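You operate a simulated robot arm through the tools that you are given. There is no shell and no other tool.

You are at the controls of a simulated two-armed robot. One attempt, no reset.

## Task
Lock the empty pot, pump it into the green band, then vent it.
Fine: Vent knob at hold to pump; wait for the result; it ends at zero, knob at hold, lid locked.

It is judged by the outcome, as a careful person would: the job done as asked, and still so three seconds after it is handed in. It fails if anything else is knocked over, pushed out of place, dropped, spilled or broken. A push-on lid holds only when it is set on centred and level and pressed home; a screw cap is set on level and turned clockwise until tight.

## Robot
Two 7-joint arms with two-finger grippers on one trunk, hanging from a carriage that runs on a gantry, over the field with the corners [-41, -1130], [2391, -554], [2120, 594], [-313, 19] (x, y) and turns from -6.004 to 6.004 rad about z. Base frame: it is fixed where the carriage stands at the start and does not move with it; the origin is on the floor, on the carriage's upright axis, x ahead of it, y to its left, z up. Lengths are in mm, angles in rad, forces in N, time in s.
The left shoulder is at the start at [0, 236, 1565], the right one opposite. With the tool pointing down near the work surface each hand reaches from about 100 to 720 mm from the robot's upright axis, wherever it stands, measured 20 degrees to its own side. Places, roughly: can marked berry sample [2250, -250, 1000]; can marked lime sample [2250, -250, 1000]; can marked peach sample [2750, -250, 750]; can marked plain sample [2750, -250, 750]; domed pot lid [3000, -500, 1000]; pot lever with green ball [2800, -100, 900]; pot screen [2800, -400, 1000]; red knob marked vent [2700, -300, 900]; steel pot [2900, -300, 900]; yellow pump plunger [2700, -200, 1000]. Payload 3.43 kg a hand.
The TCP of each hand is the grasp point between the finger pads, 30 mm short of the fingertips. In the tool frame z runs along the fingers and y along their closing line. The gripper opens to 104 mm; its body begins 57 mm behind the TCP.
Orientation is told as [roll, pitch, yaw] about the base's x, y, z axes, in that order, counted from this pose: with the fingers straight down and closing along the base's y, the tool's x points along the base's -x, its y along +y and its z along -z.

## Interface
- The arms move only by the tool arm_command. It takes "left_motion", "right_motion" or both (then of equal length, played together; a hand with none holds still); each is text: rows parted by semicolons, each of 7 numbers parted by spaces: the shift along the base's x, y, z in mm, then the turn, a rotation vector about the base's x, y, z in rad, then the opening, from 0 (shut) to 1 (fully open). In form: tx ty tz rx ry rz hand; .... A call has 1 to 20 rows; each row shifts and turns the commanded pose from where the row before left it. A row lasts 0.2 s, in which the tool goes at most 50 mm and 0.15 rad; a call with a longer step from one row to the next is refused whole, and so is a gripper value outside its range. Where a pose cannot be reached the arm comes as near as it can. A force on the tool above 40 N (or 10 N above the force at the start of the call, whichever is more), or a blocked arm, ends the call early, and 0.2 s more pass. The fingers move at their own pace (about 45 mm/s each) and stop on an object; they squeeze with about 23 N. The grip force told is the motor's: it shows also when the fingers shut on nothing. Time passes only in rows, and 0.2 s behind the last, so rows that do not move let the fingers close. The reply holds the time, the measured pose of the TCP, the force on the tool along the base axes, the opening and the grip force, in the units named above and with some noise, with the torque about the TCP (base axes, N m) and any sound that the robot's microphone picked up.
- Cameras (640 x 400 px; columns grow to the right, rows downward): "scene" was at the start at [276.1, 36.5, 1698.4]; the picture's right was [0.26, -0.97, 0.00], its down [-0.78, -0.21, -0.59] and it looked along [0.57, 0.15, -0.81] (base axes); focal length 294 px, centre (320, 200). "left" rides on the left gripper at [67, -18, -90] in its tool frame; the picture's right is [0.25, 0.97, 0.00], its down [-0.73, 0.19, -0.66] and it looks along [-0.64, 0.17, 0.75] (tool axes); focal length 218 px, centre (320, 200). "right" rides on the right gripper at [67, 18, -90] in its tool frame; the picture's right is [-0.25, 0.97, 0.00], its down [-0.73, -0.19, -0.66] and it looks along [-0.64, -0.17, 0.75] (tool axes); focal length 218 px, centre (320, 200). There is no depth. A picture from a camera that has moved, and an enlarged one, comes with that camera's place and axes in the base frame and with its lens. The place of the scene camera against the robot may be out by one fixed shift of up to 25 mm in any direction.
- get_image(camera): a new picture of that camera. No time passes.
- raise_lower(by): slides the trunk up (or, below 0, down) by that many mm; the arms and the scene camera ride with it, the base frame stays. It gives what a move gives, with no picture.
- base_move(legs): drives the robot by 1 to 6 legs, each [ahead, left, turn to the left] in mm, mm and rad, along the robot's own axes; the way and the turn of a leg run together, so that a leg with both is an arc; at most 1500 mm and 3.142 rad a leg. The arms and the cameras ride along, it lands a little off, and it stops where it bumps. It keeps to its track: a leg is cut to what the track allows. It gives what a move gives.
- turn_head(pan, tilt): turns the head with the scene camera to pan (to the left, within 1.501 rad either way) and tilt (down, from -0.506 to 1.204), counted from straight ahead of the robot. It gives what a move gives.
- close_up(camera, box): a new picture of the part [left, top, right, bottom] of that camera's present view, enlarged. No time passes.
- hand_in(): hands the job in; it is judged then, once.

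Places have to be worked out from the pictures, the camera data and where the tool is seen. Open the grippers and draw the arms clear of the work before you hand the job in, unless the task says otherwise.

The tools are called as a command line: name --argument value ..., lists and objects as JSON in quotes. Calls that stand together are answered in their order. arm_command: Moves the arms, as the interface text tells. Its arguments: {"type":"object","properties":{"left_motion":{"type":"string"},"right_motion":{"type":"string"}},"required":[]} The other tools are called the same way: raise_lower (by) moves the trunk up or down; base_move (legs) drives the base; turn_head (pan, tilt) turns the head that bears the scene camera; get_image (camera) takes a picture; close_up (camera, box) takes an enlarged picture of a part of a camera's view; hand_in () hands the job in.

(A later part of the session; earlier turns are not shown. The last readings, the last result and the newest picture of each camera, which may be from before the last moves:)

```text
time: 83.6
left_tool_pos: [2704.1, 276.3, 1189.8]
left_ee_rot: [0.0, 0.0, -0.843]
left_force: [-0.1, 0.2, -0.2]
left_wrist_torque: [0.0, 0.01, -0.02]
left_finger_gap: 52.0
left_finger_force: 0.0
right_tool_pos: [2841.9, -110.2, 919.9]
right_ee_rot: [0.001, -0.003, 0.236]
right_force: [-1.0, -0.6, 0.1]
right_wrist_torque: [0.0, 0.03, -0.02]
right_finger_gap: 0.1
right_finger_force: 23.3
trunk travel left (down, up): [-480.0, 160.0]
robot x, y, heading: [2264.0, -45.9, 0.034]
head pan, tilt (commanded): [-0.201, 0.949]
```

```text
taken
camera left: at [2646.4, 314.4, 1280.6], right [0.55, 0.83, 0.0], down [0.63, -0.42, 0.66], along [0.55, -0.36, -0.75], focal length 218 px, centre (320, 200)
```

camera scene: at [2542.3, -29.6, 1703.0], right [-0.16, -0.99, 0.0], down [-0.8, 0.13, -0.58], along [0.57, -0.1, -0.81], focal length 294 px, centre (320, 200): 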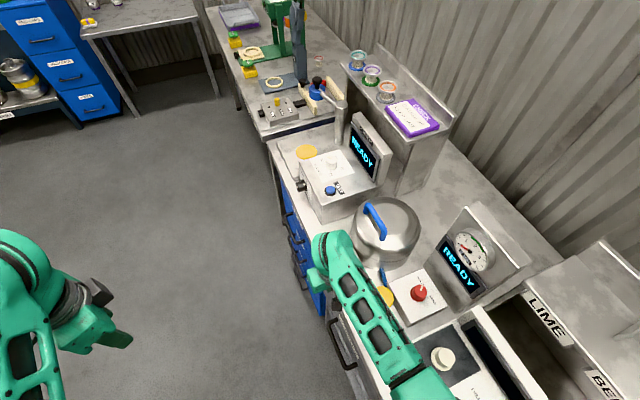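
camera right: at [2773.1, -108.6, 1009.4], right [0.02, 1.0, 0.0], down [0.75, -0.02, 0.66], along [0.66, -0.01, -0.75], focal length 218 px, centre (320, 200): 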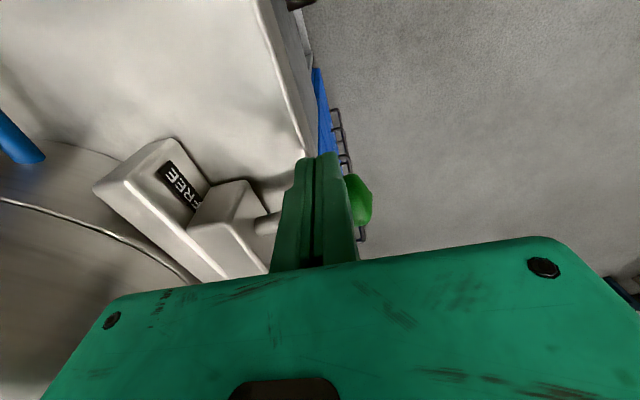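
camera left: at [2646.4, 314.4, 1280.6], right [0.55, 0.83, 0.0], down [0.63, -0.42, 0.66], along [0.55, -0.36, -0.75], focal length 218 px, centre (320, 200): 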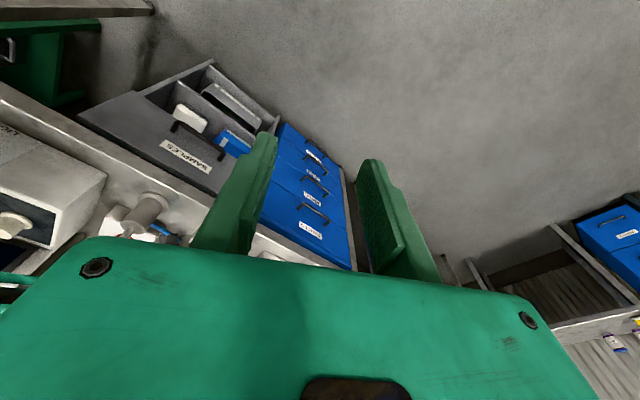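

The lever has swung to the middle; the ball is at about (2866, -87) now, further out from the pot than the finger's centre. I shift outward 14 mm and push on toward FIXED following its arc.

arm_command --right_motion "-3.3 13.6 0 0 0 0 0; 9.7 2.3 0 0 0 0 0; 9.9 1 0 0 0 0 0"

get_image --camera "right"

```text
time: 84.4
left_tool_pos: [2703.9, 275.9, 1190.4]
left_ee_rot: [0.0, 0.0, -0.843]
left_force: [0.1, -0.2, -0.6]
left_wrist_torque: [0.04, -0.02, 0.03]
left_finger_gap: 52.0
left_finger_force: 0.0
right_tool_pos: [2857.6, -91.5, 918.3]
right_ee_rot: [0.005, 0.0, 0.231]
right_force: [0.0, -0.5, -0.7]
right_wrist_torque: [-0.02, 0.04, 0.02]
right_finger_gap: 0.2
right_finger_force: 23.3
trunk travel left (down, up): [-480.0, 160.0]
robot x, y, heading: [2266.2, -41.7, 0.028]
head pan, tilt (commanded): [-0.201, 0.949]
```

```text
taken
camera right: at [2788.8, -90.7, 1008.5], right [0.02, 1.0, 0.0], down [0.75, -0.02, 0.66], along [0.66, -0.01, -0.75], focal length 218 px, centre (320, 200)
```

right: 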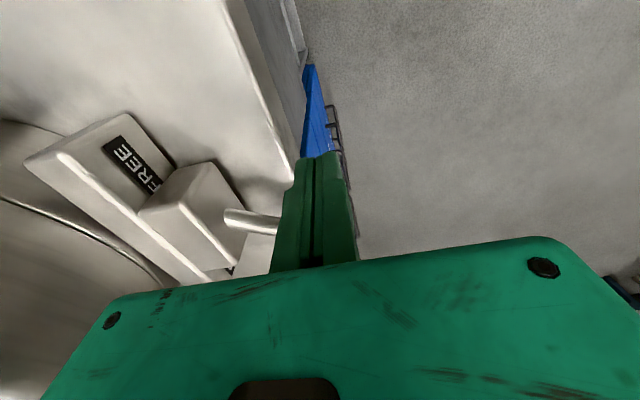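

Low force; the stem is at the middle. I push further along the arc.

arm_command --right_motion "8.9 -3 0 0 0 0 0; 9.4 -5 0 0 0 0 0; 6.5 -1.5 0 0 0 0 0"

get_image --camera "right"

```text
time: 85.2
left_tool_pos: [2704.3, 275.2, 1191.1]
left_ee_rot: [0.001, -0.001, -0.843]
left_force: [0.3, -0.2, -0.4]
left_wrist_torque: [-0.01, 0.04, -0.04]
left_finger_gap: 52.0
left_finger_force: 0.0
right_tool_pos: [2868.7, -98.9, 921.3]
right_ee_rot: [0.004, 0.001, 0.232]
right_force: [-0.1, 0.6, -0.2]
right_wrist_torque: [-0.03, 0.01, -0.01]
right_finger_gap: 0.0
right_finger_force: 22.2
right hand out of reach, approached as far as the arm can: row 2, 3
trunk travel left (down, up): [-480.0, 160.0]
robot x, y, heading: [2262.7, -41.5, 0.033]
head pan, tilt (commanded): [-0.201, 0.949]
```

```text
taken
camera right: at [2799.8, -97.5, 1011.1], right [0.02, 1.0, 0.0], down [0.75, -0.02, 0.66], along [0.66, -0.01, -0.75], focal length 218 px, centre (320, 200)
```

right: 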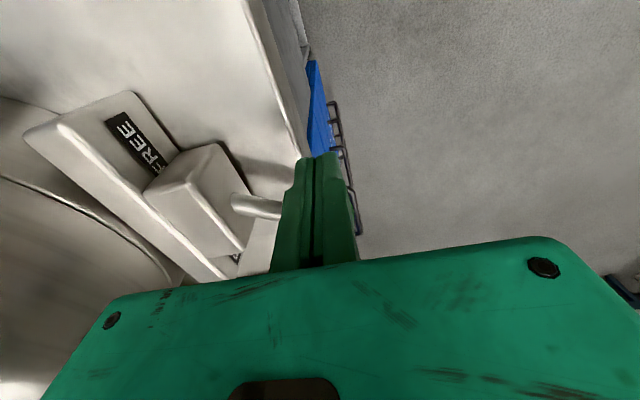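

The arm is at its reach limit. I lift the hand 80 mm straight up beside the ball and lower the trunk by 80 mm so that it comes back to the same place with more reach.

arm_command --right_motion "-2 0 20 0 0 0 0; 0 0 20 0 0 0 0; 0 0 20 0 0 0 0; 0 0 20 0 0 0 0"

get_image --camera "right"

```text
time: 86.2
left_tool_pos: [2703.7, 275.4, 1189.6]
left_ee_rot: [0.002, -0.001, -0.842]
left_force: [-1.0, -0.1, 1.2]
left_wrist_torque: [-0.01, -0.02, 0.04]
left_finger_gap: 51.7
left_finger_force: 0.1
right_tool_pos: [2865.7, -98.9, 1001.6]
right_ee_rot: [0.004, 0.001, 0.231]
right_force: [0.3, 0.1, -0.2]
right_wrist_torque: [0.01, 0.03, -0.02]
right_finger_gap: 0.1
right_finger_force: 23.2
trunk travel left (down, up): [-480.0, 160.0]
robot x, y, heading: [2264.9, -40.2, 0.037]
head pan, tilt (commanded): [-0.201, 0.949]
```

```text
taken
camera right: at [2796.7, -97.3, 1091.1], right [0.02, 1.0, 0.0], down [0.75, -0.02, 0.66], along [0.66, -0.01, -0.75], focal length 218 px, centre (320, 200)
```

right: 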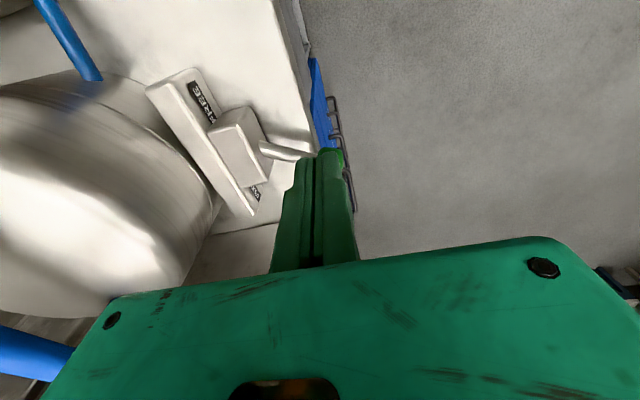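

The stem now points slightly past the middle toward FIXED. I lower the trunk 80 mm and continue.

raise_lower --by -80

get_image --camera "right"

get_image --camera "scene"

```text
time: 87.4
left_tool_pos: [2704.7, 274.9, 1110.8]
left_ee_rot: [0.0, -0.001, -0.843]
left_force: [-0.8, 0.0, -0.3]
left_wrist_torque: [0.02, -0.01, 0.0]
left_finger_gap: 52.4
left_finger_force: 0.0
right_tool_pos: [2864.7, -98.3, 922.1]
right_ee_rot: [0.002, -0.002, 0.233]
right_force: [0.4, 0.1, 0.0]
right_wrist_torque: [0.02, 0.0, 0.03]
right_finger_gap: 0.0
right_finger_force: 22.8
trunk travel left (down, up): [-400.0, 240.0]
robot x, y, heading: [2262.4, -38.5, 0.035]
head pan, tilt (commanded): [-0.201, 0.949]
```

```text
taken
camera right: at [2796.9, -97.2, 1011.2], right [0.02, 1.0, 0.0], down [0.75, -0.02, 0.66], along [0.66, -0.01, -0.75], focal length 218 px, centre (320, 200)
```

right: 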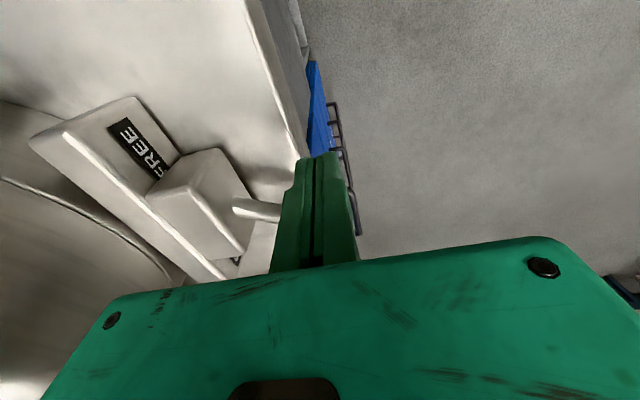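

```text
taken
camera scene: at [2542.5, -29.6, 1623.1], right [-0.16, -0.99, 0.0], down [-0.8, 0.13, -0.58], along [0.57, -0.1, -0.81], focal length 294 px, centre (320, 200)
```

scene: 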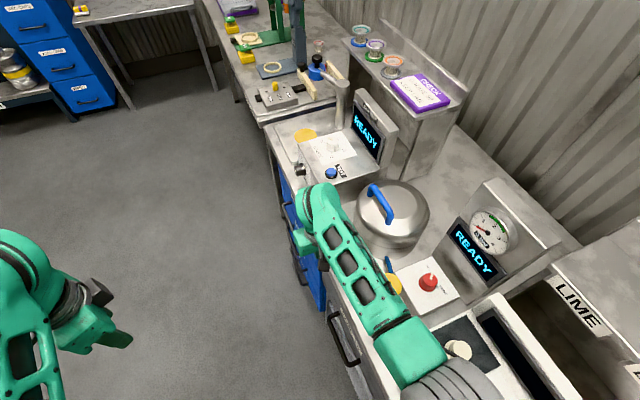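

I continue pushing along the bench toward FIXED.

arm_command --right_motion "8.2 0 0 0 0 0 0; 8.2 0 0 0 0 0 0; 8.2 0 0 0 0 0 0"

get_image --camera "right"

```text
time: 88.2
left_tool_pos: [2701.6, 274.1, 1109.9]
left_ee_rot: [-0.001, 0.0, -0.845]
left_force: [0.5, 0.9, -0.5]
left_wrist_torque: [0.02, 0.01, 0.01]
left_finger_gap: 52.0
left_finger_force: 0.1
right_tool_pos: [2886.5, -99.7, 919.3]
right_ee_rot: [0.006, 0.004, 0.23]
right_force: [-15.1, -1.7, 5.7]
right_wrist_torque: [0.0, 0.13, 0.07]
right_finger_gap: 0.0
right_finger_force: 23.3
trunk travel left (down, up): [-400.0, 240.0]
robot x, y, heading: [2263.4, -42.2, 0.036]
head pan, tilt (commanded): [-0.201, 0.949]
```

```text
taken
camera right: at [2818.1, -97.6, 1009.4], right [0.02, 1.0, 0.0], down [0.76, -0.02, 0.65], along [0.65, -0.01, -0.76], focal length 218 px, centre (320, 200)
```

right: 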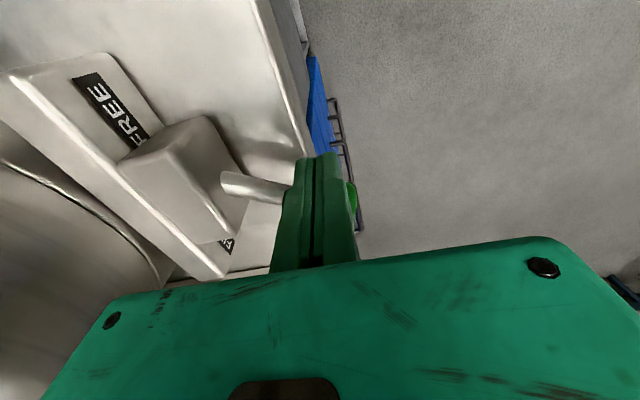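

The resistance has risen to 15 N. I push another 8 mm to see whether this is the stop or a detent.

arm_command --right_motion "4 0.5 0 0 0 0 0; 4 0.5 0 0 0 0 0"

get_image --camera "right"

```text
time: 88.8
left_tool_pos: [2701.0, 274.7, 1108.5]
left_ee_rot: [-0.004, 0.003, -0.845]
left_force: [-0.9, 0.5, -0.3]
left_wrist_torque: [0.01, 0.01, 0.0]
left_finger_gap: 52.1
left_finger_force: 0.1
right_tool_pos: [2886.5, -99.5, 915.5]
right_ee_rot: [0.008, 0.021, 0.227]
right_force: [-22.1, -5.2, 8.6]
right_wrist_torque: [0.22, 0.16, 0.04]
right_finger_gap: 5.8
right_finger_force: 34.0
trunk travel left (down, up): [-400.0, 240.0]
robot x, y, heading: [2263.4, -42.4, 0.034]
head pan, tilt (commanded): [-0.201, 0.949]
stopped in row 2 (right hand): the force on the tool passed its limit at 44 N (the readings are from after the stop); the commanded pose is now the measured one
```

```text
taken
camera right: at [2820.2, -97.7, 1005.4], right [0.03, 1.0, 0.0], down [0.77, -0.02, 0.64], along [0.64, -0.02, -0.77], focal length 218 px, centre (320, 200)
```

right: 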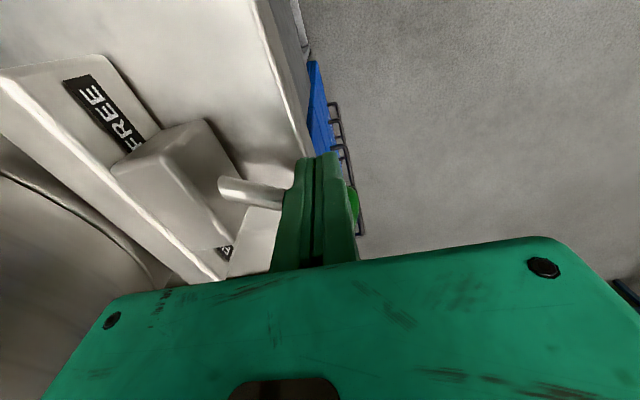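

It is blocked at 44 N, so the lever is probably at its end stop. I back off, lift the hand, and look at the lever.

arm_command --right_motion "-10 -2.4 0 0 0 0 0; -20 -5 0 0 0 0 0; -10 -2.4 20 0 0 0 0; 0 0 40 0 0 0 0; 0 0 40 0 0 0 0; 0 0 40 0 0 0 0; 0 0 40 0 0 0 0"

get_image --camera "right"

get_image --camera "scene"

```text
time: 90.5
left_tool_pos: [2704.6, 274.6, 1110.7]
left_ee_rot: [0.0, 0.001, -0.845]
left_force: [0.2, -0.8, 1.1]
left_wrist_torque: [0.01, 0.02, -0.02]
left_finger_gap: 52.2
left_finger_force: 0.0
right_tool_pos: [2851.3, -108.0, 1098.8]
right_ee_rot: [0.004, 0.012, 0.229]
right_force: [0.3, -0.4, -0.9]
right_wrist_torque: [-0.06, 0.0, -0.01]
right_finger_gap: 0.0
right_finger_force: 34.8
trunk travel left (down, up): [-400.0, 240.0]
robot x, y, heading: [2266.5, -41.2, 0.042]
head pan, tilt (commanded): [-0.201, 0.949]
```

```text
taken
camera right: at [2783.4, -106.3, 1189.7], right [0.03, 1.0, 0.0], down [0.76, -0.02, 0.65], along [0.65, -0.02, -0.76], focal length 218 px, centre (320, 200)
```

right: 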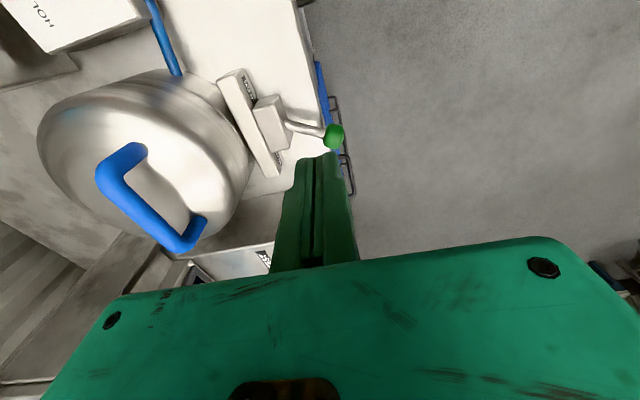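

```text
taken
camera scene: at [2542.1, -29.9, 1623.0], right [-0.17, -0.99, 0.0], down [-0.8, 0.13, -0.58], along [0.57, -0.1, -0.81], focal length 294 px, centre (320, 200)
```

scene: 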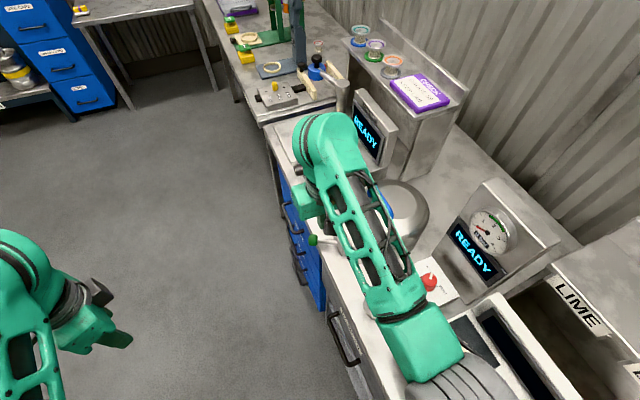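

close_up --camera "right" --box '[200, 50, 360, 210]'

close_up --camera "scene" --box '[290, 200, 386, 260]'

close_up --camera "scene" --box '[430, 190, 526, 290]'

```text
2.50 times, centred on (280, 130) of right
camera zoom: at [2783.4, -106.3, 1189.7], right [0.03, 1.0, 0.0], down [0.76, -0.02, 0.65], along [0.65, -0.02, -0.76], focal length 546 px, centre (420, 375)
```

zoom: 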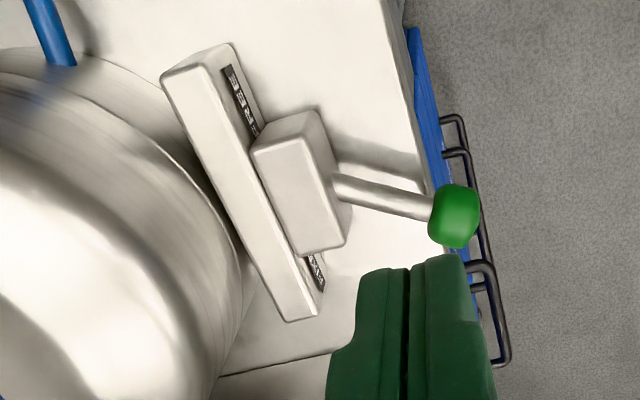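

```text
6.67 times, centred on (338, 230) of scene
camera zoom: at [2542.1, -29.9, 1623.0], right [-0.17, -0.99, 0.0], down [-0.8, 0.13, -0.58], along [0.57, -0.1, -0.81], focal length 1958 px, centre (200, 0)
```

zoom: 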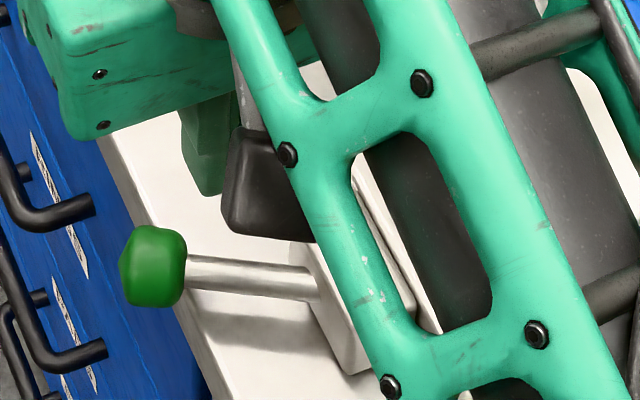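

```text
4.00 times, centred on (478, 240) of scene
camera zoom: at [2542.1, -29.9, 1623.0], right [-0.17, -0.99, 0.0], down [-0.8, 0.13, -0.58], along [0.57, -0.1, -0.81], focal length 1175 px, centre (-312, 40)
```

zoom: 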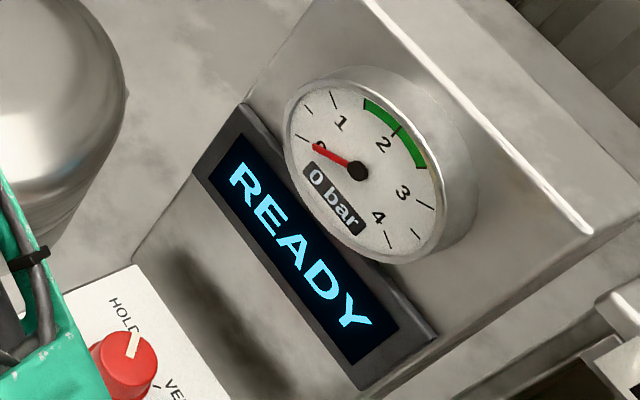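

The stem now leans about 30° to the FIXED side, mirror-image to before, so the lid is locked. The gauge reads 0 bar with the green band from about 1.5 to 2.5, and the knob is at HOLD. I raise the trunk again for pumping.

raise_lower --by 240

get_image --camera "right"

get_image --camera "scene"

```text
time: 93.0
left_tool_pos: [2703.7, 274.5, 1349.6]
left_ee_rot: [-0.001, -0.002, -0.844]
left_force: [-0.1, 0.6, -0.4]
left_wrist_torque: [0.03, -0.02, -0.05]
left_finger_gap: 52.1
left_finger_force: 0.1
right_tool_pos: [2851.0, -107.4, 1339.5]
right_ee_rot: [0.004, 0.009, 0.23]
right_force: [-0.3, -0.1, 0.7]
right_wrist_torque: [0.0, -0.04, -0.02]
right_finger_gap: 0.1
right_finger_force: 34.5
trunk travel left (down, up): [-640.0, 0.0]
robot x, y, heading: [2263.9, -38.0, 0.035]
head pan, tilt (commanded): [-0.201, 0.949]
```

```text
taken
camera right: at [2783.2, -106.2, 1429.4], right [0.03, 1.0, 0.0], down [0.76, -0.02, 0.65], along [0.65, -0.02, -0.76], focal length 218 px, centre (320, 200)
```

right: 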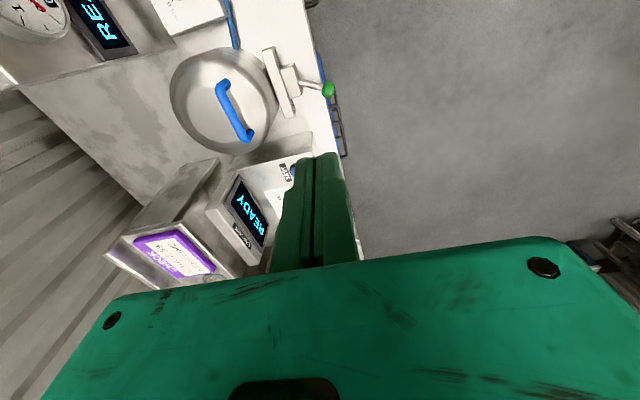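

```text
taken
camera scene: at [2541.9, -29.9, 1862.9], right [-0.17, -0.99, 0.0], down [-0.8, 0.13, -0.58], along [0.57, -0.1, -0.81], focal length 294 px, centre (320, 200)
```

scene: 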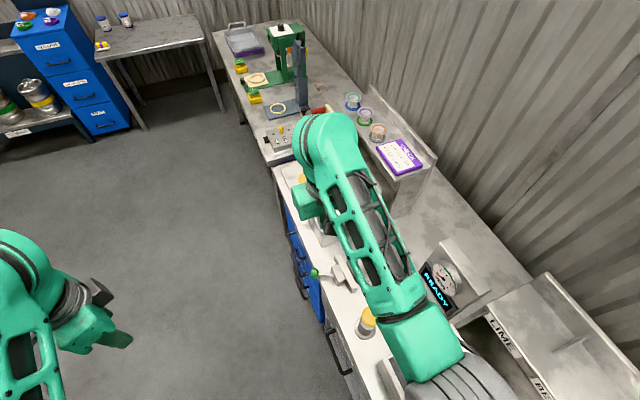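

I move the right hand above the pump plunger, fingers closed, and look.

arm_command --right_motion "-23.2 -23 -20 0 0 0 0; -23.2 -23 -20 0 0 0 0; -23.2 -23 -20 0 0 0 0; -23.2 -23 -20 0 0 0 0; -23.2 -23 -20 0 0 0 0"

get_image --camera "right"

get_image --camera "scene"

```text
time: 94.2
left_tool_pos: [2704.4, 274.8, 1350.4]
left_ee_rot: [0.0, 0.0, -0.844]
left_force: [0.3, -0.2, 0.1]
left_wrist_torque: [-0.03, 0.0, -0.01]
left_finger_gap: 51.9
left_finger_force: 0.1
right_tool_pos: [2735.8, -223.7, 1242.0]
right_ee_rot: [0.004, 0.008, 0.228]
right_force: [1.1, 0.3, -0.7]
right_wrist_torque: [-0.01, 0.0, 0.0]
right_finger_gap: 0.2
right_finger_force: 34.0
trunk travel left (down, up): [-640.0, 0.0]
robot x, y, heading: [2265.1, -42.3, 0.031]
head pan, tilt (commanded): [-0.201, 0.949]
```

```text
taken
camera right: at [2667.9, -220.6, 1332.9], right [0.03, 1.0, 0.0], down [0.76, -0.02, 0.65], along [0.65, -0.02, -0.76], focal length 218 px, centre (320, 200)
```

right: 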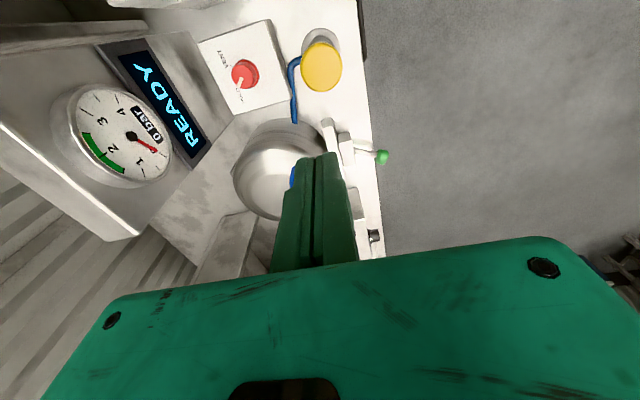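

```text
taken
camera scene: at [2541.9, -29.9, 1863.0], right [-0.17, -0.99, 0.0], down [-0.8, 0.13, -0.58], along [0.57, -0.1, -0.81], focal length 294 px, centre (320, 200)
```

scene: 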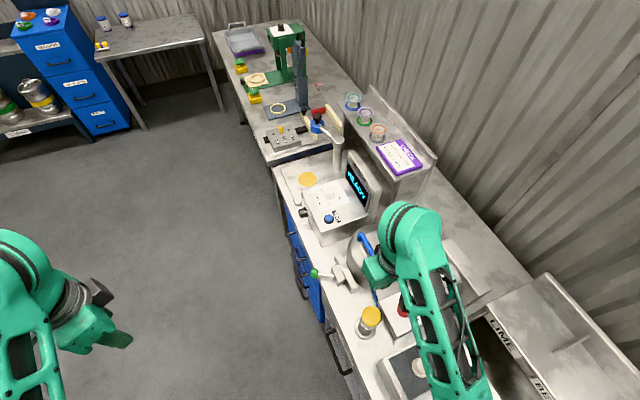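

The cap's top centre is at about (2720, -219, 1029), and the hand camera also sees the gauge. I move over the cap and descend to just above it.

arm_command --right_motion "-7.6 2.2 -35 0 -0.004 0 0; -7.6 2.2 -40 0 -0.004 0 0; 0 0 -40 0 0 0 0; 0 0 -40 0 0 0 0; 0 0 -22 0 0 0 0"

get_image --camera "right"

get_image --camera "scene"

```text
time: 95.3
left_tool_pos: [2704.5, 275.1, 1350.6]
left_ee_rot: [-0.001, 0.0, -0.843]
left_force: [-0.1, 0.1, -0.3]
left_wrist_torque: [-0.01, 0.02, 0.01]
left_finger_gap: 51.8
left_finger_force: 0.1
right_tool_pos: [2719.3, -220.2, 1062.0]
right_ee_rot: [0.003, 0.002, 0.228]
right_force: [-0.8, -0.3, -1.2]
right_wrist_torque: [0.01, -0.01, -0.01]
right_finger_gap: 0.0
right_finger_force: 34.9
trunk travel left (down, up): [-640.0, 0.0]
robot x, y, heading: [2261.6, -42.4, 0.036]
head pan, tilt (commanded): [-0.201, 0.949]
```

```text
taken
camera right: at [2650.8, -218.2, 1151.9], right [0.03, 1.0, 0.0], down [0.75, -0.02, 0.66], along [0.66, -0.02, -0.75], focal length 218 px, centre (320, 200)
```

right: 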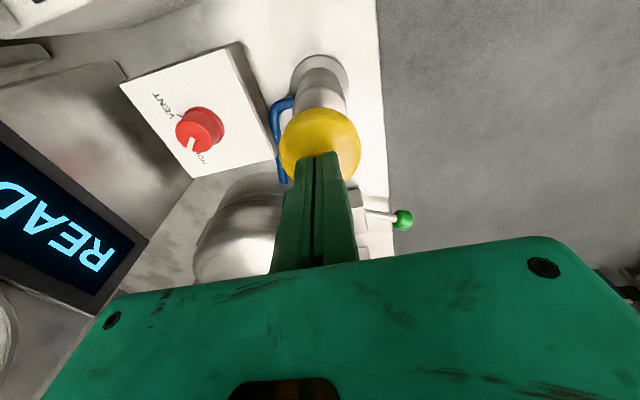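

```text
taken
camera scene: at [2541.9, -29.9, 1863.0], right [-0.17, -0.99, 0.0], down [-0.8, 0.13, -0.58], along [0.57, -0.1, -0.81], focal length 294 px, centre (320, 200)
```

scene: 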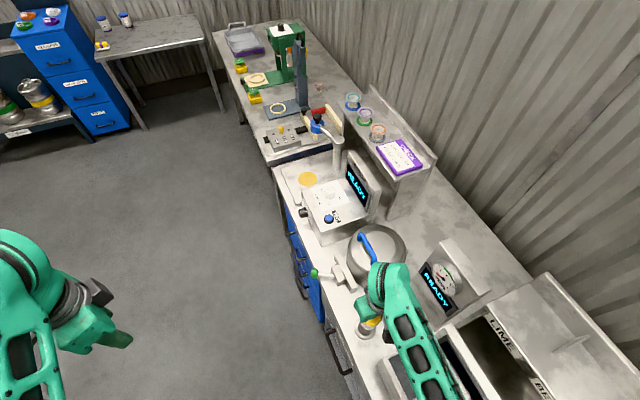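

The closed tips are just above the cap's centre. I press down 25 mm slowly and read the force and the gauge.

arm_command --right_motion "-2 0 -5 0 0 0 0; 0 0 -5 0 0 0 0; 0 0 -5 0 0 0 0; 0 0 -5 0 0 0 0; 0 0 -5 0 0 0 0"

close_up --camera "scene" --box '[400, 240, 496, 300]'

get_image --camera "right"

```text
time: 96.5
left_tool_pos: [2704.1, 275.6, 1350.6]
left_ee_rot: [0.001, 0.001, -0.844]
left_force: [-0.4, -0.1, -0.4]
left_wrist_torque: [0.0, 0.0, 0.01]
left_finger_gap: 52.1
left_finger_force: 0.1
right_tool_pos: [2717.6, -219.6, 1037.2]
right_ee_rot: [0.004, 0.001, 0.228]
right_force: [0.1, 0.2, 1.6]
right_wrist_torque: [0.02, 0.0, 0.0]
right_finger_gap: 0.0
right_finger_force: 33.8
trunk travel left (down, up): [-640.0, 0.0]
robot x, y, heading: [2264.9, -41.1, 0.037]
head pan, tilt (commanded): [-0.201, 0.949]
```

```text
6.67 times, centred on (448, 270) of scene
camera zoom: at [2542.0, -29.9, 1863.1], right [-0.17, -0.99, 0.0], down [-0.8, 0.13, -0.58], along [0.57, -0.1, -0.81], focal length 1958 px, centre (-533, -267)
```

zoom: 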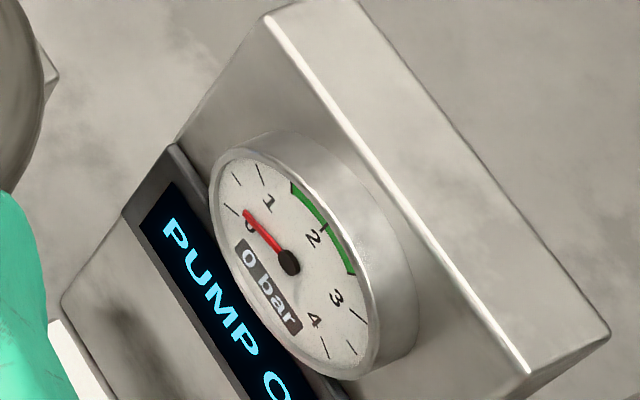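

```text
taken
camera right: at [2648.7, -217.2, 1127.7], right [0.03, 1.0, 0.0], down [0.75, -0.02, 0.66], along [0.66, -0.02, -0.76], focal length 218 px, centre (320, 200)
```

right: 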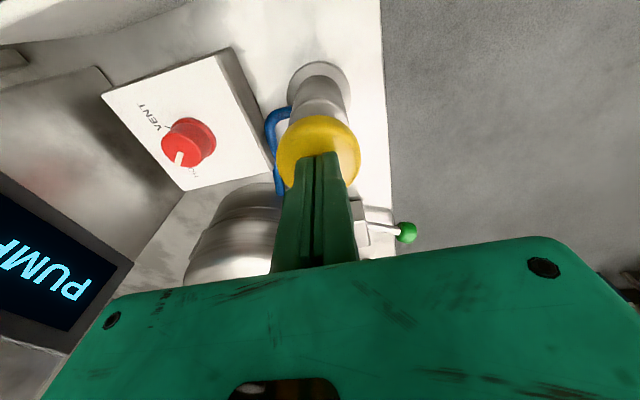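

The screen changed to "PUMP ...". I read the whole screen text.

close_up --camera "scene" --box '[400, 250, 480, 320]'

close_up --camera "right" --box '[250, 50, 410, 220]'

```text
5.71 times, centred on (440, 285) of scene
camera zoom: at [2542.0, -29.9, 1863.1], right [-0.17, -0.99, 0.0], down [-0.8, 0.13, -0.58], along [0.57, -0.1, -0.81], focal length 1679 px, centre (-366, -286)
```

zoom: 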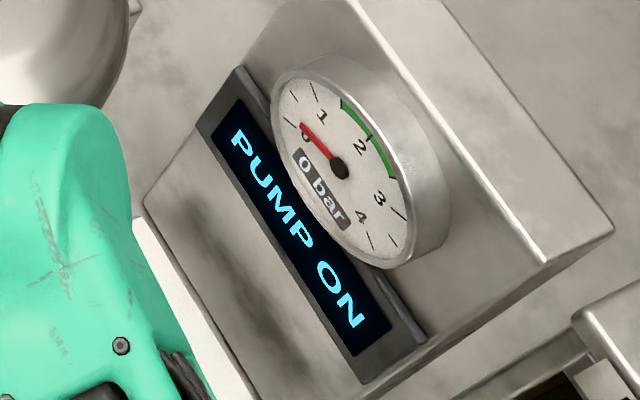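

```text
2.35 times, centred on (330, 135) of right
camera zoom: at [2648.7, -217.2, 1127.7], right [0.03, 1.0, 0.0], down [0.75, -0.02, 0.66], along [0.66, -0.02, -0.76], focal length 514 px, centre (296, 353)
```

zoom: 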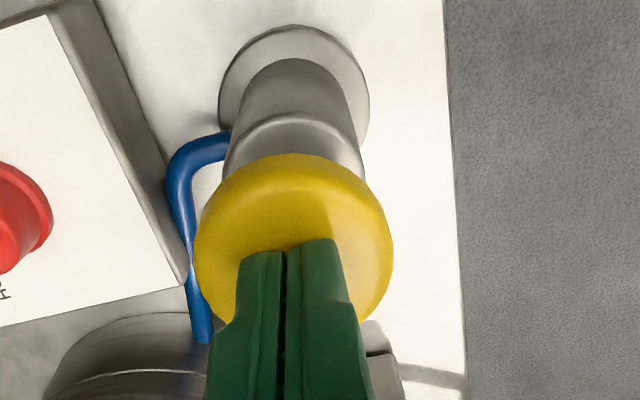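

The screen says "PUMP ON" - go on pumping. The plunger moves with little force; I press on down.

arm_command --right_motion "0 0 -6 0 0 0 0; 0 0 -6 0 0 0 0; 0 0 -6 0 0 0 0"

close_up --camera "scene" --box '[392, 245, 488, 305]'

close_up --camera "right" --box '[250, 50, 410, 220]'

```text
time: 97.3
left_tool_pos: [2703.8, 274.9, 1351.0]
left_ee_rot: [0.0, 0.0, -0.845]
left_force: [0.2, 0.4, -0.1]
left_wrist_torque: [0.01, 0.0, -0.03]
left_finger_gap: 52.1
left_finger_force: 0.1
right_tool_pos: [2717.7, -219.5, 1019.8]
right_ee_rot: [0.001, 0.002, 0.231]
right_force: [-0.7, -1.7, 2.1]
right_wrist_torque: [-0.05, 0.04, 0.01]
right_finger_gap: 6.2
right_finger_force: 34.5
trunk travel left (down, up): [-640.0, 0.0]
robot x, y, heading: [2263.5, -42.5, 0.032]
head pan, tilt (commanded): [-0.201, 0.949]
heard: click
```

```text
6.67 times, centred on (440, 275) of scene
camera zoom: at [2542.0, -30.0, 1863.1], right [-0.17, -0.99, 0.0], down [-0.8, 0.13, -0.58], along [0.57, -0.1, -0.81], focal length 1958 px, centre (-480, -300)
```

zoom: 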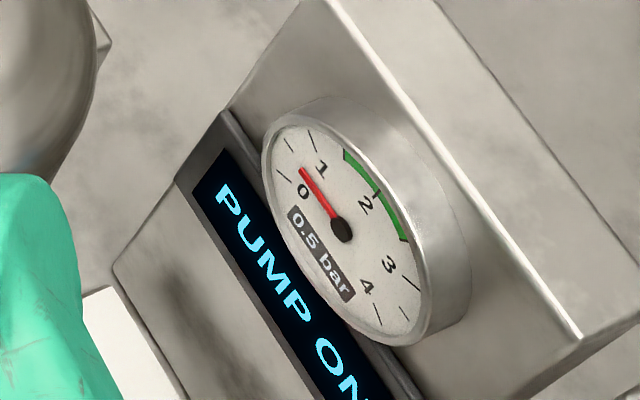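

```text
2.35 times, centred on (330, 135) of right
camera zoom: at [2649.3, -216.6, 1109.3], right [0.03, 1.0, 0.0], down [0.75, -0.02, 0.66], along [0.66, -0.02, -0.76], focal length 514 px, centre (296, 353)
```

zoom: 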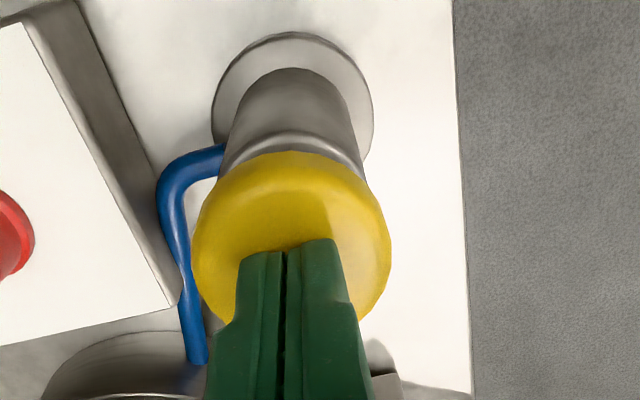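

One full stroke: a click, and the gauge shows 0.5 bar. I raise the hand to see whether the plunger returns by itself.

arm_command --right_motion "0 0 14 0 0 0 0; 0 0 14 0 0 0 0; 0 0 14 0 0 0 0; 0 0 0 0 0 0 0"

close_up --camera "right" --box '[250, 50, 410, 220]'

close_up --camera "scene" --box '[392, 245, 488, 305]'

```text
time: 98.3
left_tool_pos: [2704.3, 274.8, 1350.0]
left_ee_rot: [0.0, 0.0, -0.842]
left_force: [0.3, -0.4, -0.4]
left_wrist_torque: [0.0, 0.01, -0.03]
left_finger_gap: 51.8
left_finger_force: 0.3
right_tool_pos: [2717.0, -219.6, 1060.7]
right_ee_rot: [0.004, 0.002, 0.229]
right_force: [0.6, -0.4, 0.3]
right_wrist_torque: [0.01, 0.0, -0.03]
right_finger_gap: 0.0
right_finger_force: 34.5
trunk travel left (down, up): [-640.0, 0.0]
robot x, y, heading: [2263.0, -42.2, 0.034]
head pan, tilt (commanded): [-0.201, 0.949]
```

```text
2.35 times, centred on (330, 135) of right
camera zoom: at [2649.0, -216.9, 1151.0], right [0.03, 1.0, 0.0], down [0.76, -0.02, 0.66], along [0.65, -0.02, -0.76], focal length 514 px, centre (296, 353)
```

zoom: 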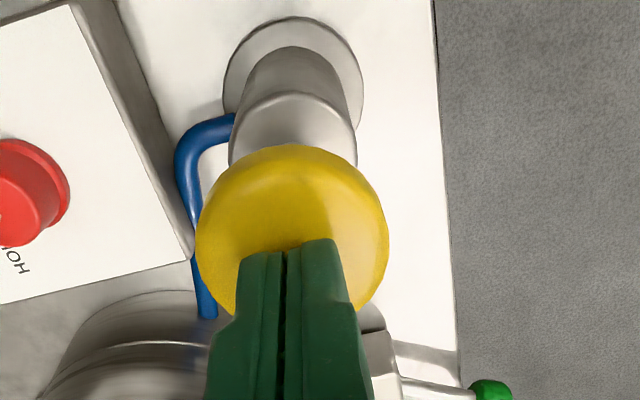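

```text
6.67 times, centred on (440, 275) of scene
camera zoom: at [2542.0, -29.9, 1863.0], right [-0.17, -0.99, 0.0], down [-0.8, 0.13, -0.58], along [0.57, -0.1, -0.81], focal length 1958 px, centre (-480, -300)
```

zoom: 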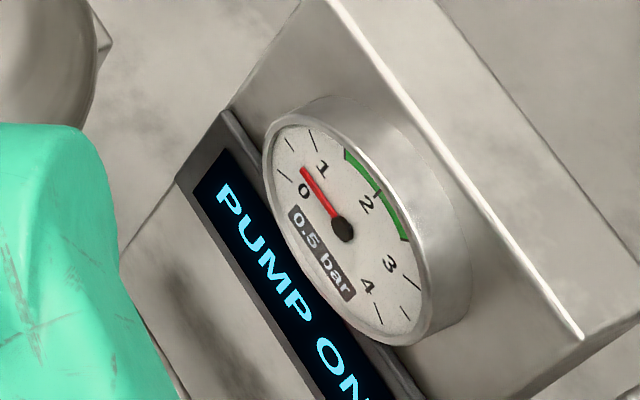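

The plunger springs back and the pressure holds at 0.5 bar. I make the second stroke the same way.

arm_command --right_motion "0 0 -7 0 0 0 0; 0 0 -7 0 0 0 0; 0 0 -7 0 0 0 0; 0 0 -7 0 0 0 0; 0 0 -7 0 0 0 0; 0 0 -6 0 0 0 0; 0 0 0 0 0 0 0; 0 0 14 0 0 0 0; 0 0 14 0 0 0 0; 0 0 13 0 0 0 0; 0 0 0 0 0 0 0"

close_up --camera "scene" --box '[392, 245, 488, 305]'

```text
time: 100.8
left_tool_pos: [2703.7, 275.8, 1350.6]
left_ee_rot: [0.002, 0.0, -0.844]
left_force: [0.7, -0.3, 0.5]
left_wrist_torque: [0.0, 0.03, 0.03]
left_finger_gap: 51.8
left_finger_force: 0.0
right_tool_pos: [2717.1, -218.5, 1061.1]
right_ee_rot: [0.004, 0.001, 0.228]
right_force: [-0.9, 0.3, -0.6]
right_wrist_torque: [0.01, -0.03, 0.0]
right_finger_gap: 0.0
right_finger_force: 34.3
trunk travel left (down, up): [-640.0, 0.0]
robot x, y, heading: [2268.2, -40.8, 0.039]
head pan, tilt (commanded): [-0.201, 0.949]
heard: click
```

```text
6.67 times, centred on (440, 275) of scene
camera zoom: at [2542.0, -29.9, 1863.0], right [-0.17, -0.99, 0.0], down [-0.8, 0.13, -0.58], along [0.57, -0.1, -0.81], focal length 1958 px, centre (-480, -300)
```

zoom: 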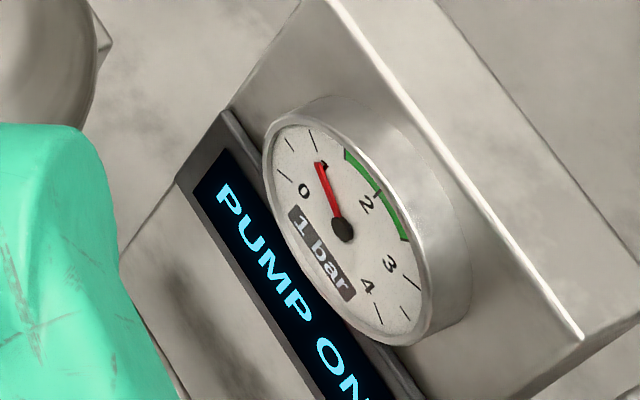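

1 bar. Third stroke.

arm_command --right_motion "0 0 -7 0 0 0 0; 0 0 -7 0 0 0 0; 0 0 -7 0 0 0 0; 0 0 -7 0 0 0 0; 0 0 -7 0 0 0 0; 0 0 -6 0 0 0 0; 0 0 0 0 0 0 0; 0 0 14 0 0 0 0; 0 0 14 0 0 0 0; 0 0 13 0 0 0 0; 0 0 0 0 0 0 0"

close_up --camera "scene" --box '[392, 245, 488, 305]'

```text
time: 103.2
left_tool_pos: [2703.7, 273.9, 1349.9]
left_ee_rot: [0.002, 0.0, -0.843]
left_force: [0.3, 0.6, -0.3]
left_wrist_torque: [-0.02, -0.01, -0.01]
left_finger_gap: 51.8
left_finger_force: 0.1
right_tool_pos: [2716.8, -219.4, 1061.1]
right_ee_rot: [0.005, 0.002, 0.229]
right_force: [0.0, 0.1, -0.3]
right_wrist_torque: [-0.02, -0.02, -0.01]
right_finger_gap: 0.2
right_finger_force: 35.2
trunk travel left (down, up): [-640.0, 0.0]
robot x, y, heading: [2264.3, -45.5, 0.029]
head pan, tilt (commanded): [-0.201, 0.949]
heard: click
```

```text
6.67 times, centred on (440, 275) of scene
camera zoom: at [2542.0, -29.9, 1863.0], right [-0.17, -0.99, 0.0], down [-0.8, 0.13, -0.58], along [0.57, -0.1, -0.81], focal length 1958 px, centre (-480, -300)
```

zoom: 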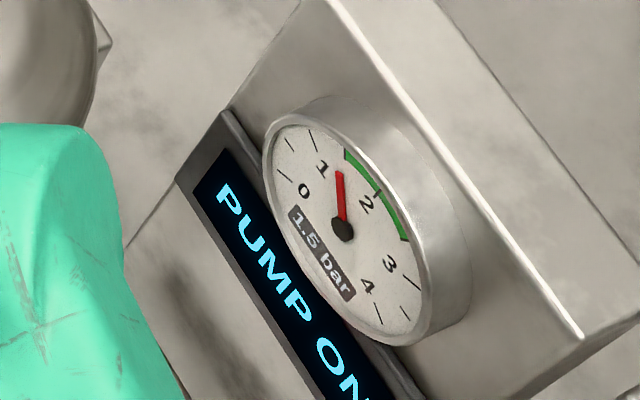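

1.5 bar and still "PUMP ON". One more stroke should bring it to 2 bar, inside the green band.

arm_command --right_motion "0 0 -7 0 0 0 0; 0 0 -7 0 0 0 0; 0 0 -7 0 0 0 0; 0 0 -7 0 0 0 0; 0 0 -7 0 0 0 0; 0 0 -6 0 0 0 0; 0 0 0 0 0 0 0; 0 0 14 0 0 0 0; 0 0 14 0 0 0 0; 0 0 13 0 0 0 0; 0 0 0 0 0 0 0"

close_up --camera "scene" --box '[392, 245, 488, 305]'

```text
time: 105.5
left_tool_pos: [2704.0, 274.6, 1350.3]
left_ee_rot: [-0.001, -0.001, -0.844]
left_force: [-0.6, -0.1, -0.2]
left_wrist_torque: [0.03, -0.02, 0.03]
left_finger_gap: 51.9
left_finger_force: 0.0
right_tool_pos: [2717.3, -219.0, 1062.1]
right_ee_rot: [0.002, 0.001, 0.229]
right_force: [-0.1, 0.5, 0.0]
right_wrist_torque: [-0.02, 0.01, -0.03]
right_finger_gap: 0.0
right_finger_force: 35.0
trunk travel left (down, up): [-640.0, 0.0]
robot x, y, heading: [2265.0, -43.1, 0.034]
head pan, tilt (commanded): [-0.201, 0.949]
heard: click
```

```text
6.67 times, centred on (440, 275) of scene
camera zoom: at [2542.0, -29.9, 1863.0], right [-0.17, -0.99, 0.0], down [-0.8, 0.13, -0.58], along [0.57, -0.1, -0.81], focal length 1958 px, centre (-480, -300)
```

zoom: 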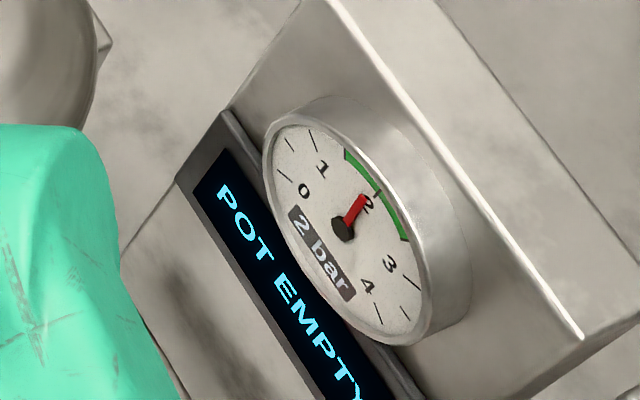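

2 bar, in the middle of the green band, and the screen shows "POT EMPTY". I lift the hand clear and wait a few seconds to see whether this is the final result.

arm_command --right_motion "0 0 20 0 0 0 0; 0 0 30 0 0 0 0; 0 0 40 0 0 0 0; 0 0 40 0 0 0 0; 0 0 30 0 0 0 0.2; 0 0 0 0 0 0 0.4; 0 0 0 0 0 0 0.6; 0 0 0 0 0 0 0.6; 0 0 0 0 0 0 0.6; 0 0 0 0 0 0 0.6; 0 0 0 0 0 0 0.6; 0 0 0 0 0 0 0.6; 0 0 0 0 0 0 0.6; 0 0 0 0 0 0 0.6; 0 0 0 0 0 0 0.6"

get_image --camera "scene"

get_image --camera "right"

```text
time: 108.8
left_tool_pos: [2703.5, 275.3, 1350.3]
left_ee_rot: [-0.001, -0.001, -0.844]
left_force: [-1.0, -0.7, -0.5]
left_wrist_torque: [0.03, 0.02, 0.01]
left_finger_gap: 52.3
left_finger_force: 0.0
right_tool_pos: [2718.6, -218.2, 1222.9]
right_ee_rot: [0.004, 0.003, 0.228]
right_force: [-0.5, 0.3, 0.4]
right_wrist_torque: [-0.01, 0.0, 0.01]
right_finger_gap: 62.0
right_finger_force: 0.0
trunk travel left (down, up): [-640.0, 0.0]
robot x, y, heading: [2265.1, -45.0, 0.031]
head pan, tilt (commanded): [-0.201, 0.949]
```

```text
taken
camera scene: at [2542.0, -29.9, 1863.0], right [-0.17, -0.99, 0.0], down [-0.8, 0.13, -0.58], along [0.57, -0.1, -0.81], focal length 294 px, centre (320, 200)
```

scene: 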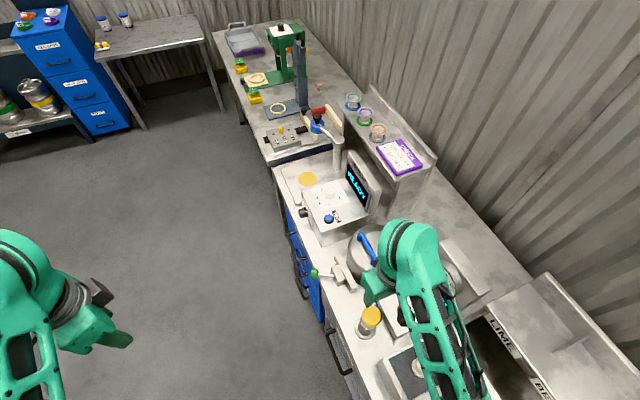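

```text
taken
camera right: at [2650.3, -216.4, 1313.1], right [0.03, 1.0, 0.0], down [0.76, -0.02, 0.66], along [0.65, -0.02, -0.76], focal length 218 px, centre (320, 200)
```

right: 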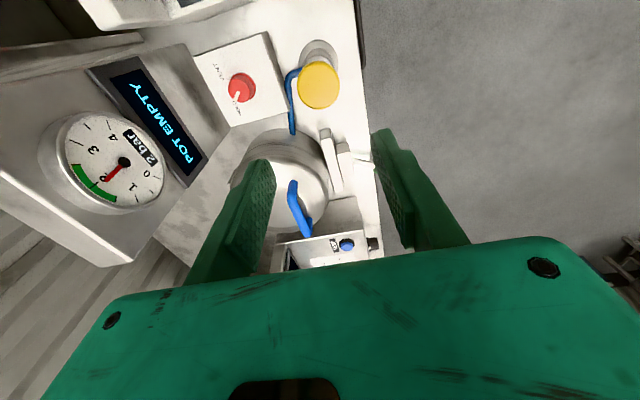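

"POT EMPTY" stays, with 2 bar steady. I bring the right hand over the vent knob meanwhile, turned and tilted as at the end of the earlier turn, and check the screen again afterwards.

arm_command --right_motion "1.34 -7.6 0 0 0 0.145 0.6; 1.34 -7.6 0 0 0 0.145 0.6; 1.34 -7.6 0 0 0 0.145 0.6; 1.34 -7.6 0 0 0 0.145 0.6; 1.34 -7.6 0 0 0 0.145 0.6; 1.34 -7.6 0 0 0 0.145 0.6; 1.34 -7.6 0 0 0 0.145 0.6; 1.34 -7.6 0 0 0 0.145 0.6; 1.34 -7.6 0 0 0 0.145 0.6; 1.34 -7.6 0 0 0 0.145 0.6; 1.34 -7.6 0 0 0 0.145 0.6; 1.34 -7.6 0 0 0 0.145 0.6; 1.34 -7.6 0 0 0 0.145 0.6; 1.34 -7.6 0 0 0 0.145 0.6; 1.34 -7.6 0 0 0 0.145 0.6; 1.34 -7.6 0 0 0 0.145 0.6; 0 0 0 -0.082 -0.1214 0 0.6; 0 0 0 -0.082 -0.1214 0 0.6"

get_image --camera "right"

get_image --camera "scene"

```text
time: 112.5
left_tool_pos: [2704.2, 275.3, 1349.0]
left_ee_rot: [-0.001, -0.003, -0.843]
left_force: [0.0, -0.1, 0.0]
left_wrist_torque: [0.0, 0.01, 0.01]
left_finger_gap: 51.9
left_finger_force: 0.0
right_tool_pos: [2738.0, -339.4, 1220.8]
right_ee_rot: [0.003, 0.297, 2.551]
right_force: [0.0, -0.2, 0.5]
right_wrist_torque: [-0.04, -0.02, 0.0]
right_finger_gap: 62.9
right_finger_force: 0.0
trunk travel left (down, up): [-640.0, 0.0]
robot x, y, heading: [2266.1, -42.8, 0.035]
head pan, tilt (commanded): [-0.201, 0.949]
```

```text
taken
camera right: at [2761.5, -375.1, 1326.0], right [-0.74, -0.67, -0.07], down [-0.63, 0.66, 0.41], along [-0.23, 0.35, -0.91], focal length 218 px, centre (320, 200)
```

right: 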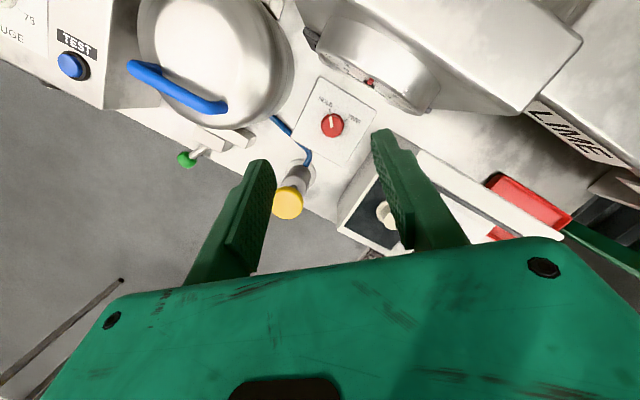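

```text
taken
camera scene: at [2541.9, -29.9, 1863.0], right [-0.17, -0.99, 0.0], down [-0.8, 0.13, -0.58], along [0.57, -0.1, -0.81], focal length 294 px, centre (320, 200)
```

scene: 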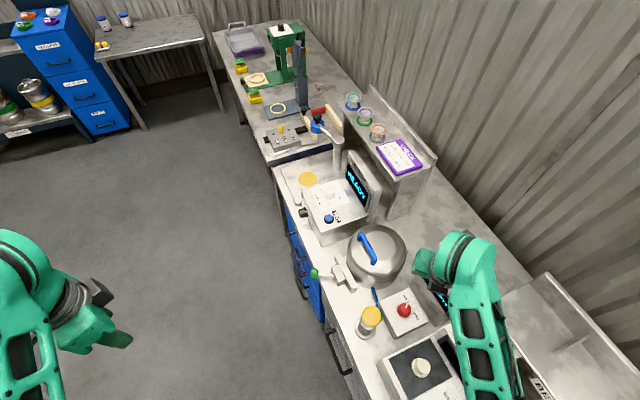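

The right hand hides the gauge from the head camera, so I bring the left hand camera round in the aisle to watch the gauge and screen.

arm_command --left_motion "-1 -43 -4 0 0 -0.1 1; -1 -43 -4 0 0 -0.1 1; -1 -43 -4 0 0 -0.1 1; -1 -43 -4 0 0 -0.1 1; -1 -43 -4 0 0 -0.1 1; 0 0 0 -0.1034 -0.0547 0 1; 0 0 0 -0.1034 -0.0547 0 1; 0 0 0 -0.1034 -0.0547 0 1"

get_image --camera "left"

```text
time: 114.3
left_tool_pos: [2698.9, 59.7, 1332.4]
left_ee_rot: [0.091, -0.341, -1.358]
left_force: [-0.5, -0.1, -0.2]
left_wrist_torque: [0.02, 0.0, 0.0]
left_finger_gap: 104.2
left_finger_force: 0.1
right_tool_pos: [2739.4, -339.4, 1221.3]
right_ee_rot: [0.004, 0.294, 2.551]
right_force: [0.1, -0.1, -0.5]
right_wrist_torque: [0.0, 0.0, -0.02]
right_finger_gap: 62.3
right_finger_force: 0.0
trunk travel left (down, up): [-640.0, 0.0]
robot x, y, heading: [2263.5, -42.6, 0.038]
head pan, tilt (commanded): [-0.201, 0.949]
```

```text
taken
camera left: at [2654.0, 144.7, 1392.7], right [0.89, 0.46, 0.0], down [0.22, -0.43, 0.88], along [0.41, -0.78, -0.48], focal length 218 px, centre (320, 200)
```

left: 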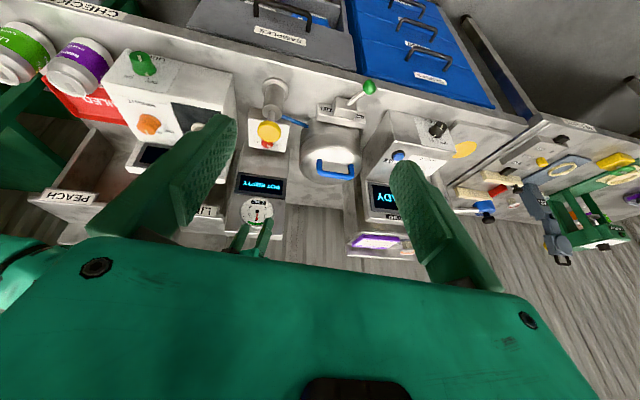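

The left camera sees the whole station. I enlarge the gauge and screen.

close_up --camera "left" --box '[214, 165, 310, 225]'

close_up --camera "left" --box '[290, 70, 402, 190]'

```text
6.67 times, centred on (262, 195) of left
camera zoom: at [2654.0, 144.7, 1392.7], right [0.89, 0.46, 0.0], down [0.22, -0.43, 0.88], along [0.41, -0.78, -0.48], focal length 1455 px, centre (707, 233)
```

zoom: 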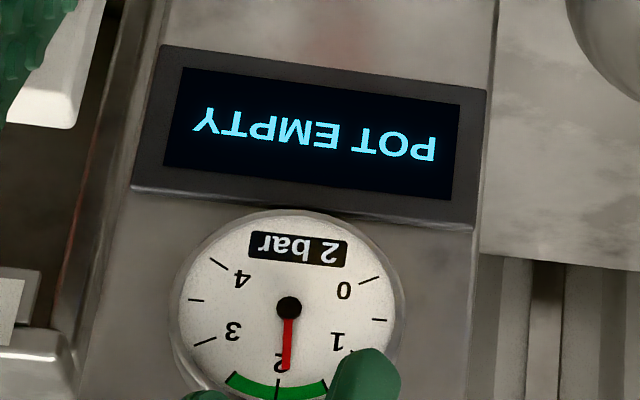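

```text
3.33 times, centred on (346, 130) of left
camera zoom: at [2654.0, 144.7, 1392.7], right [0.89, 0.46, 0.0], down [0.22, -0.43, 0.88], along [0.41, -0.78, -0.48], focal length 728 px, centre (233, 433)
```

zoom: 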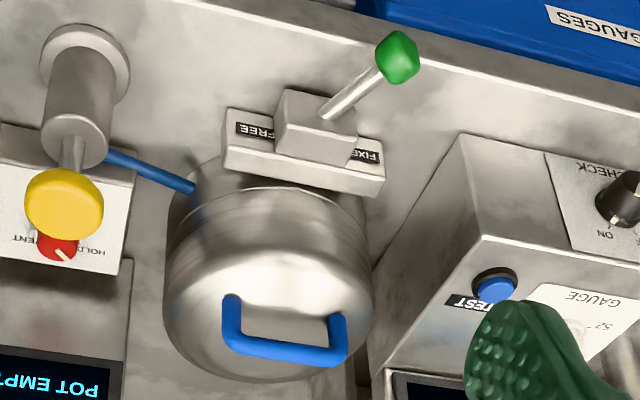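

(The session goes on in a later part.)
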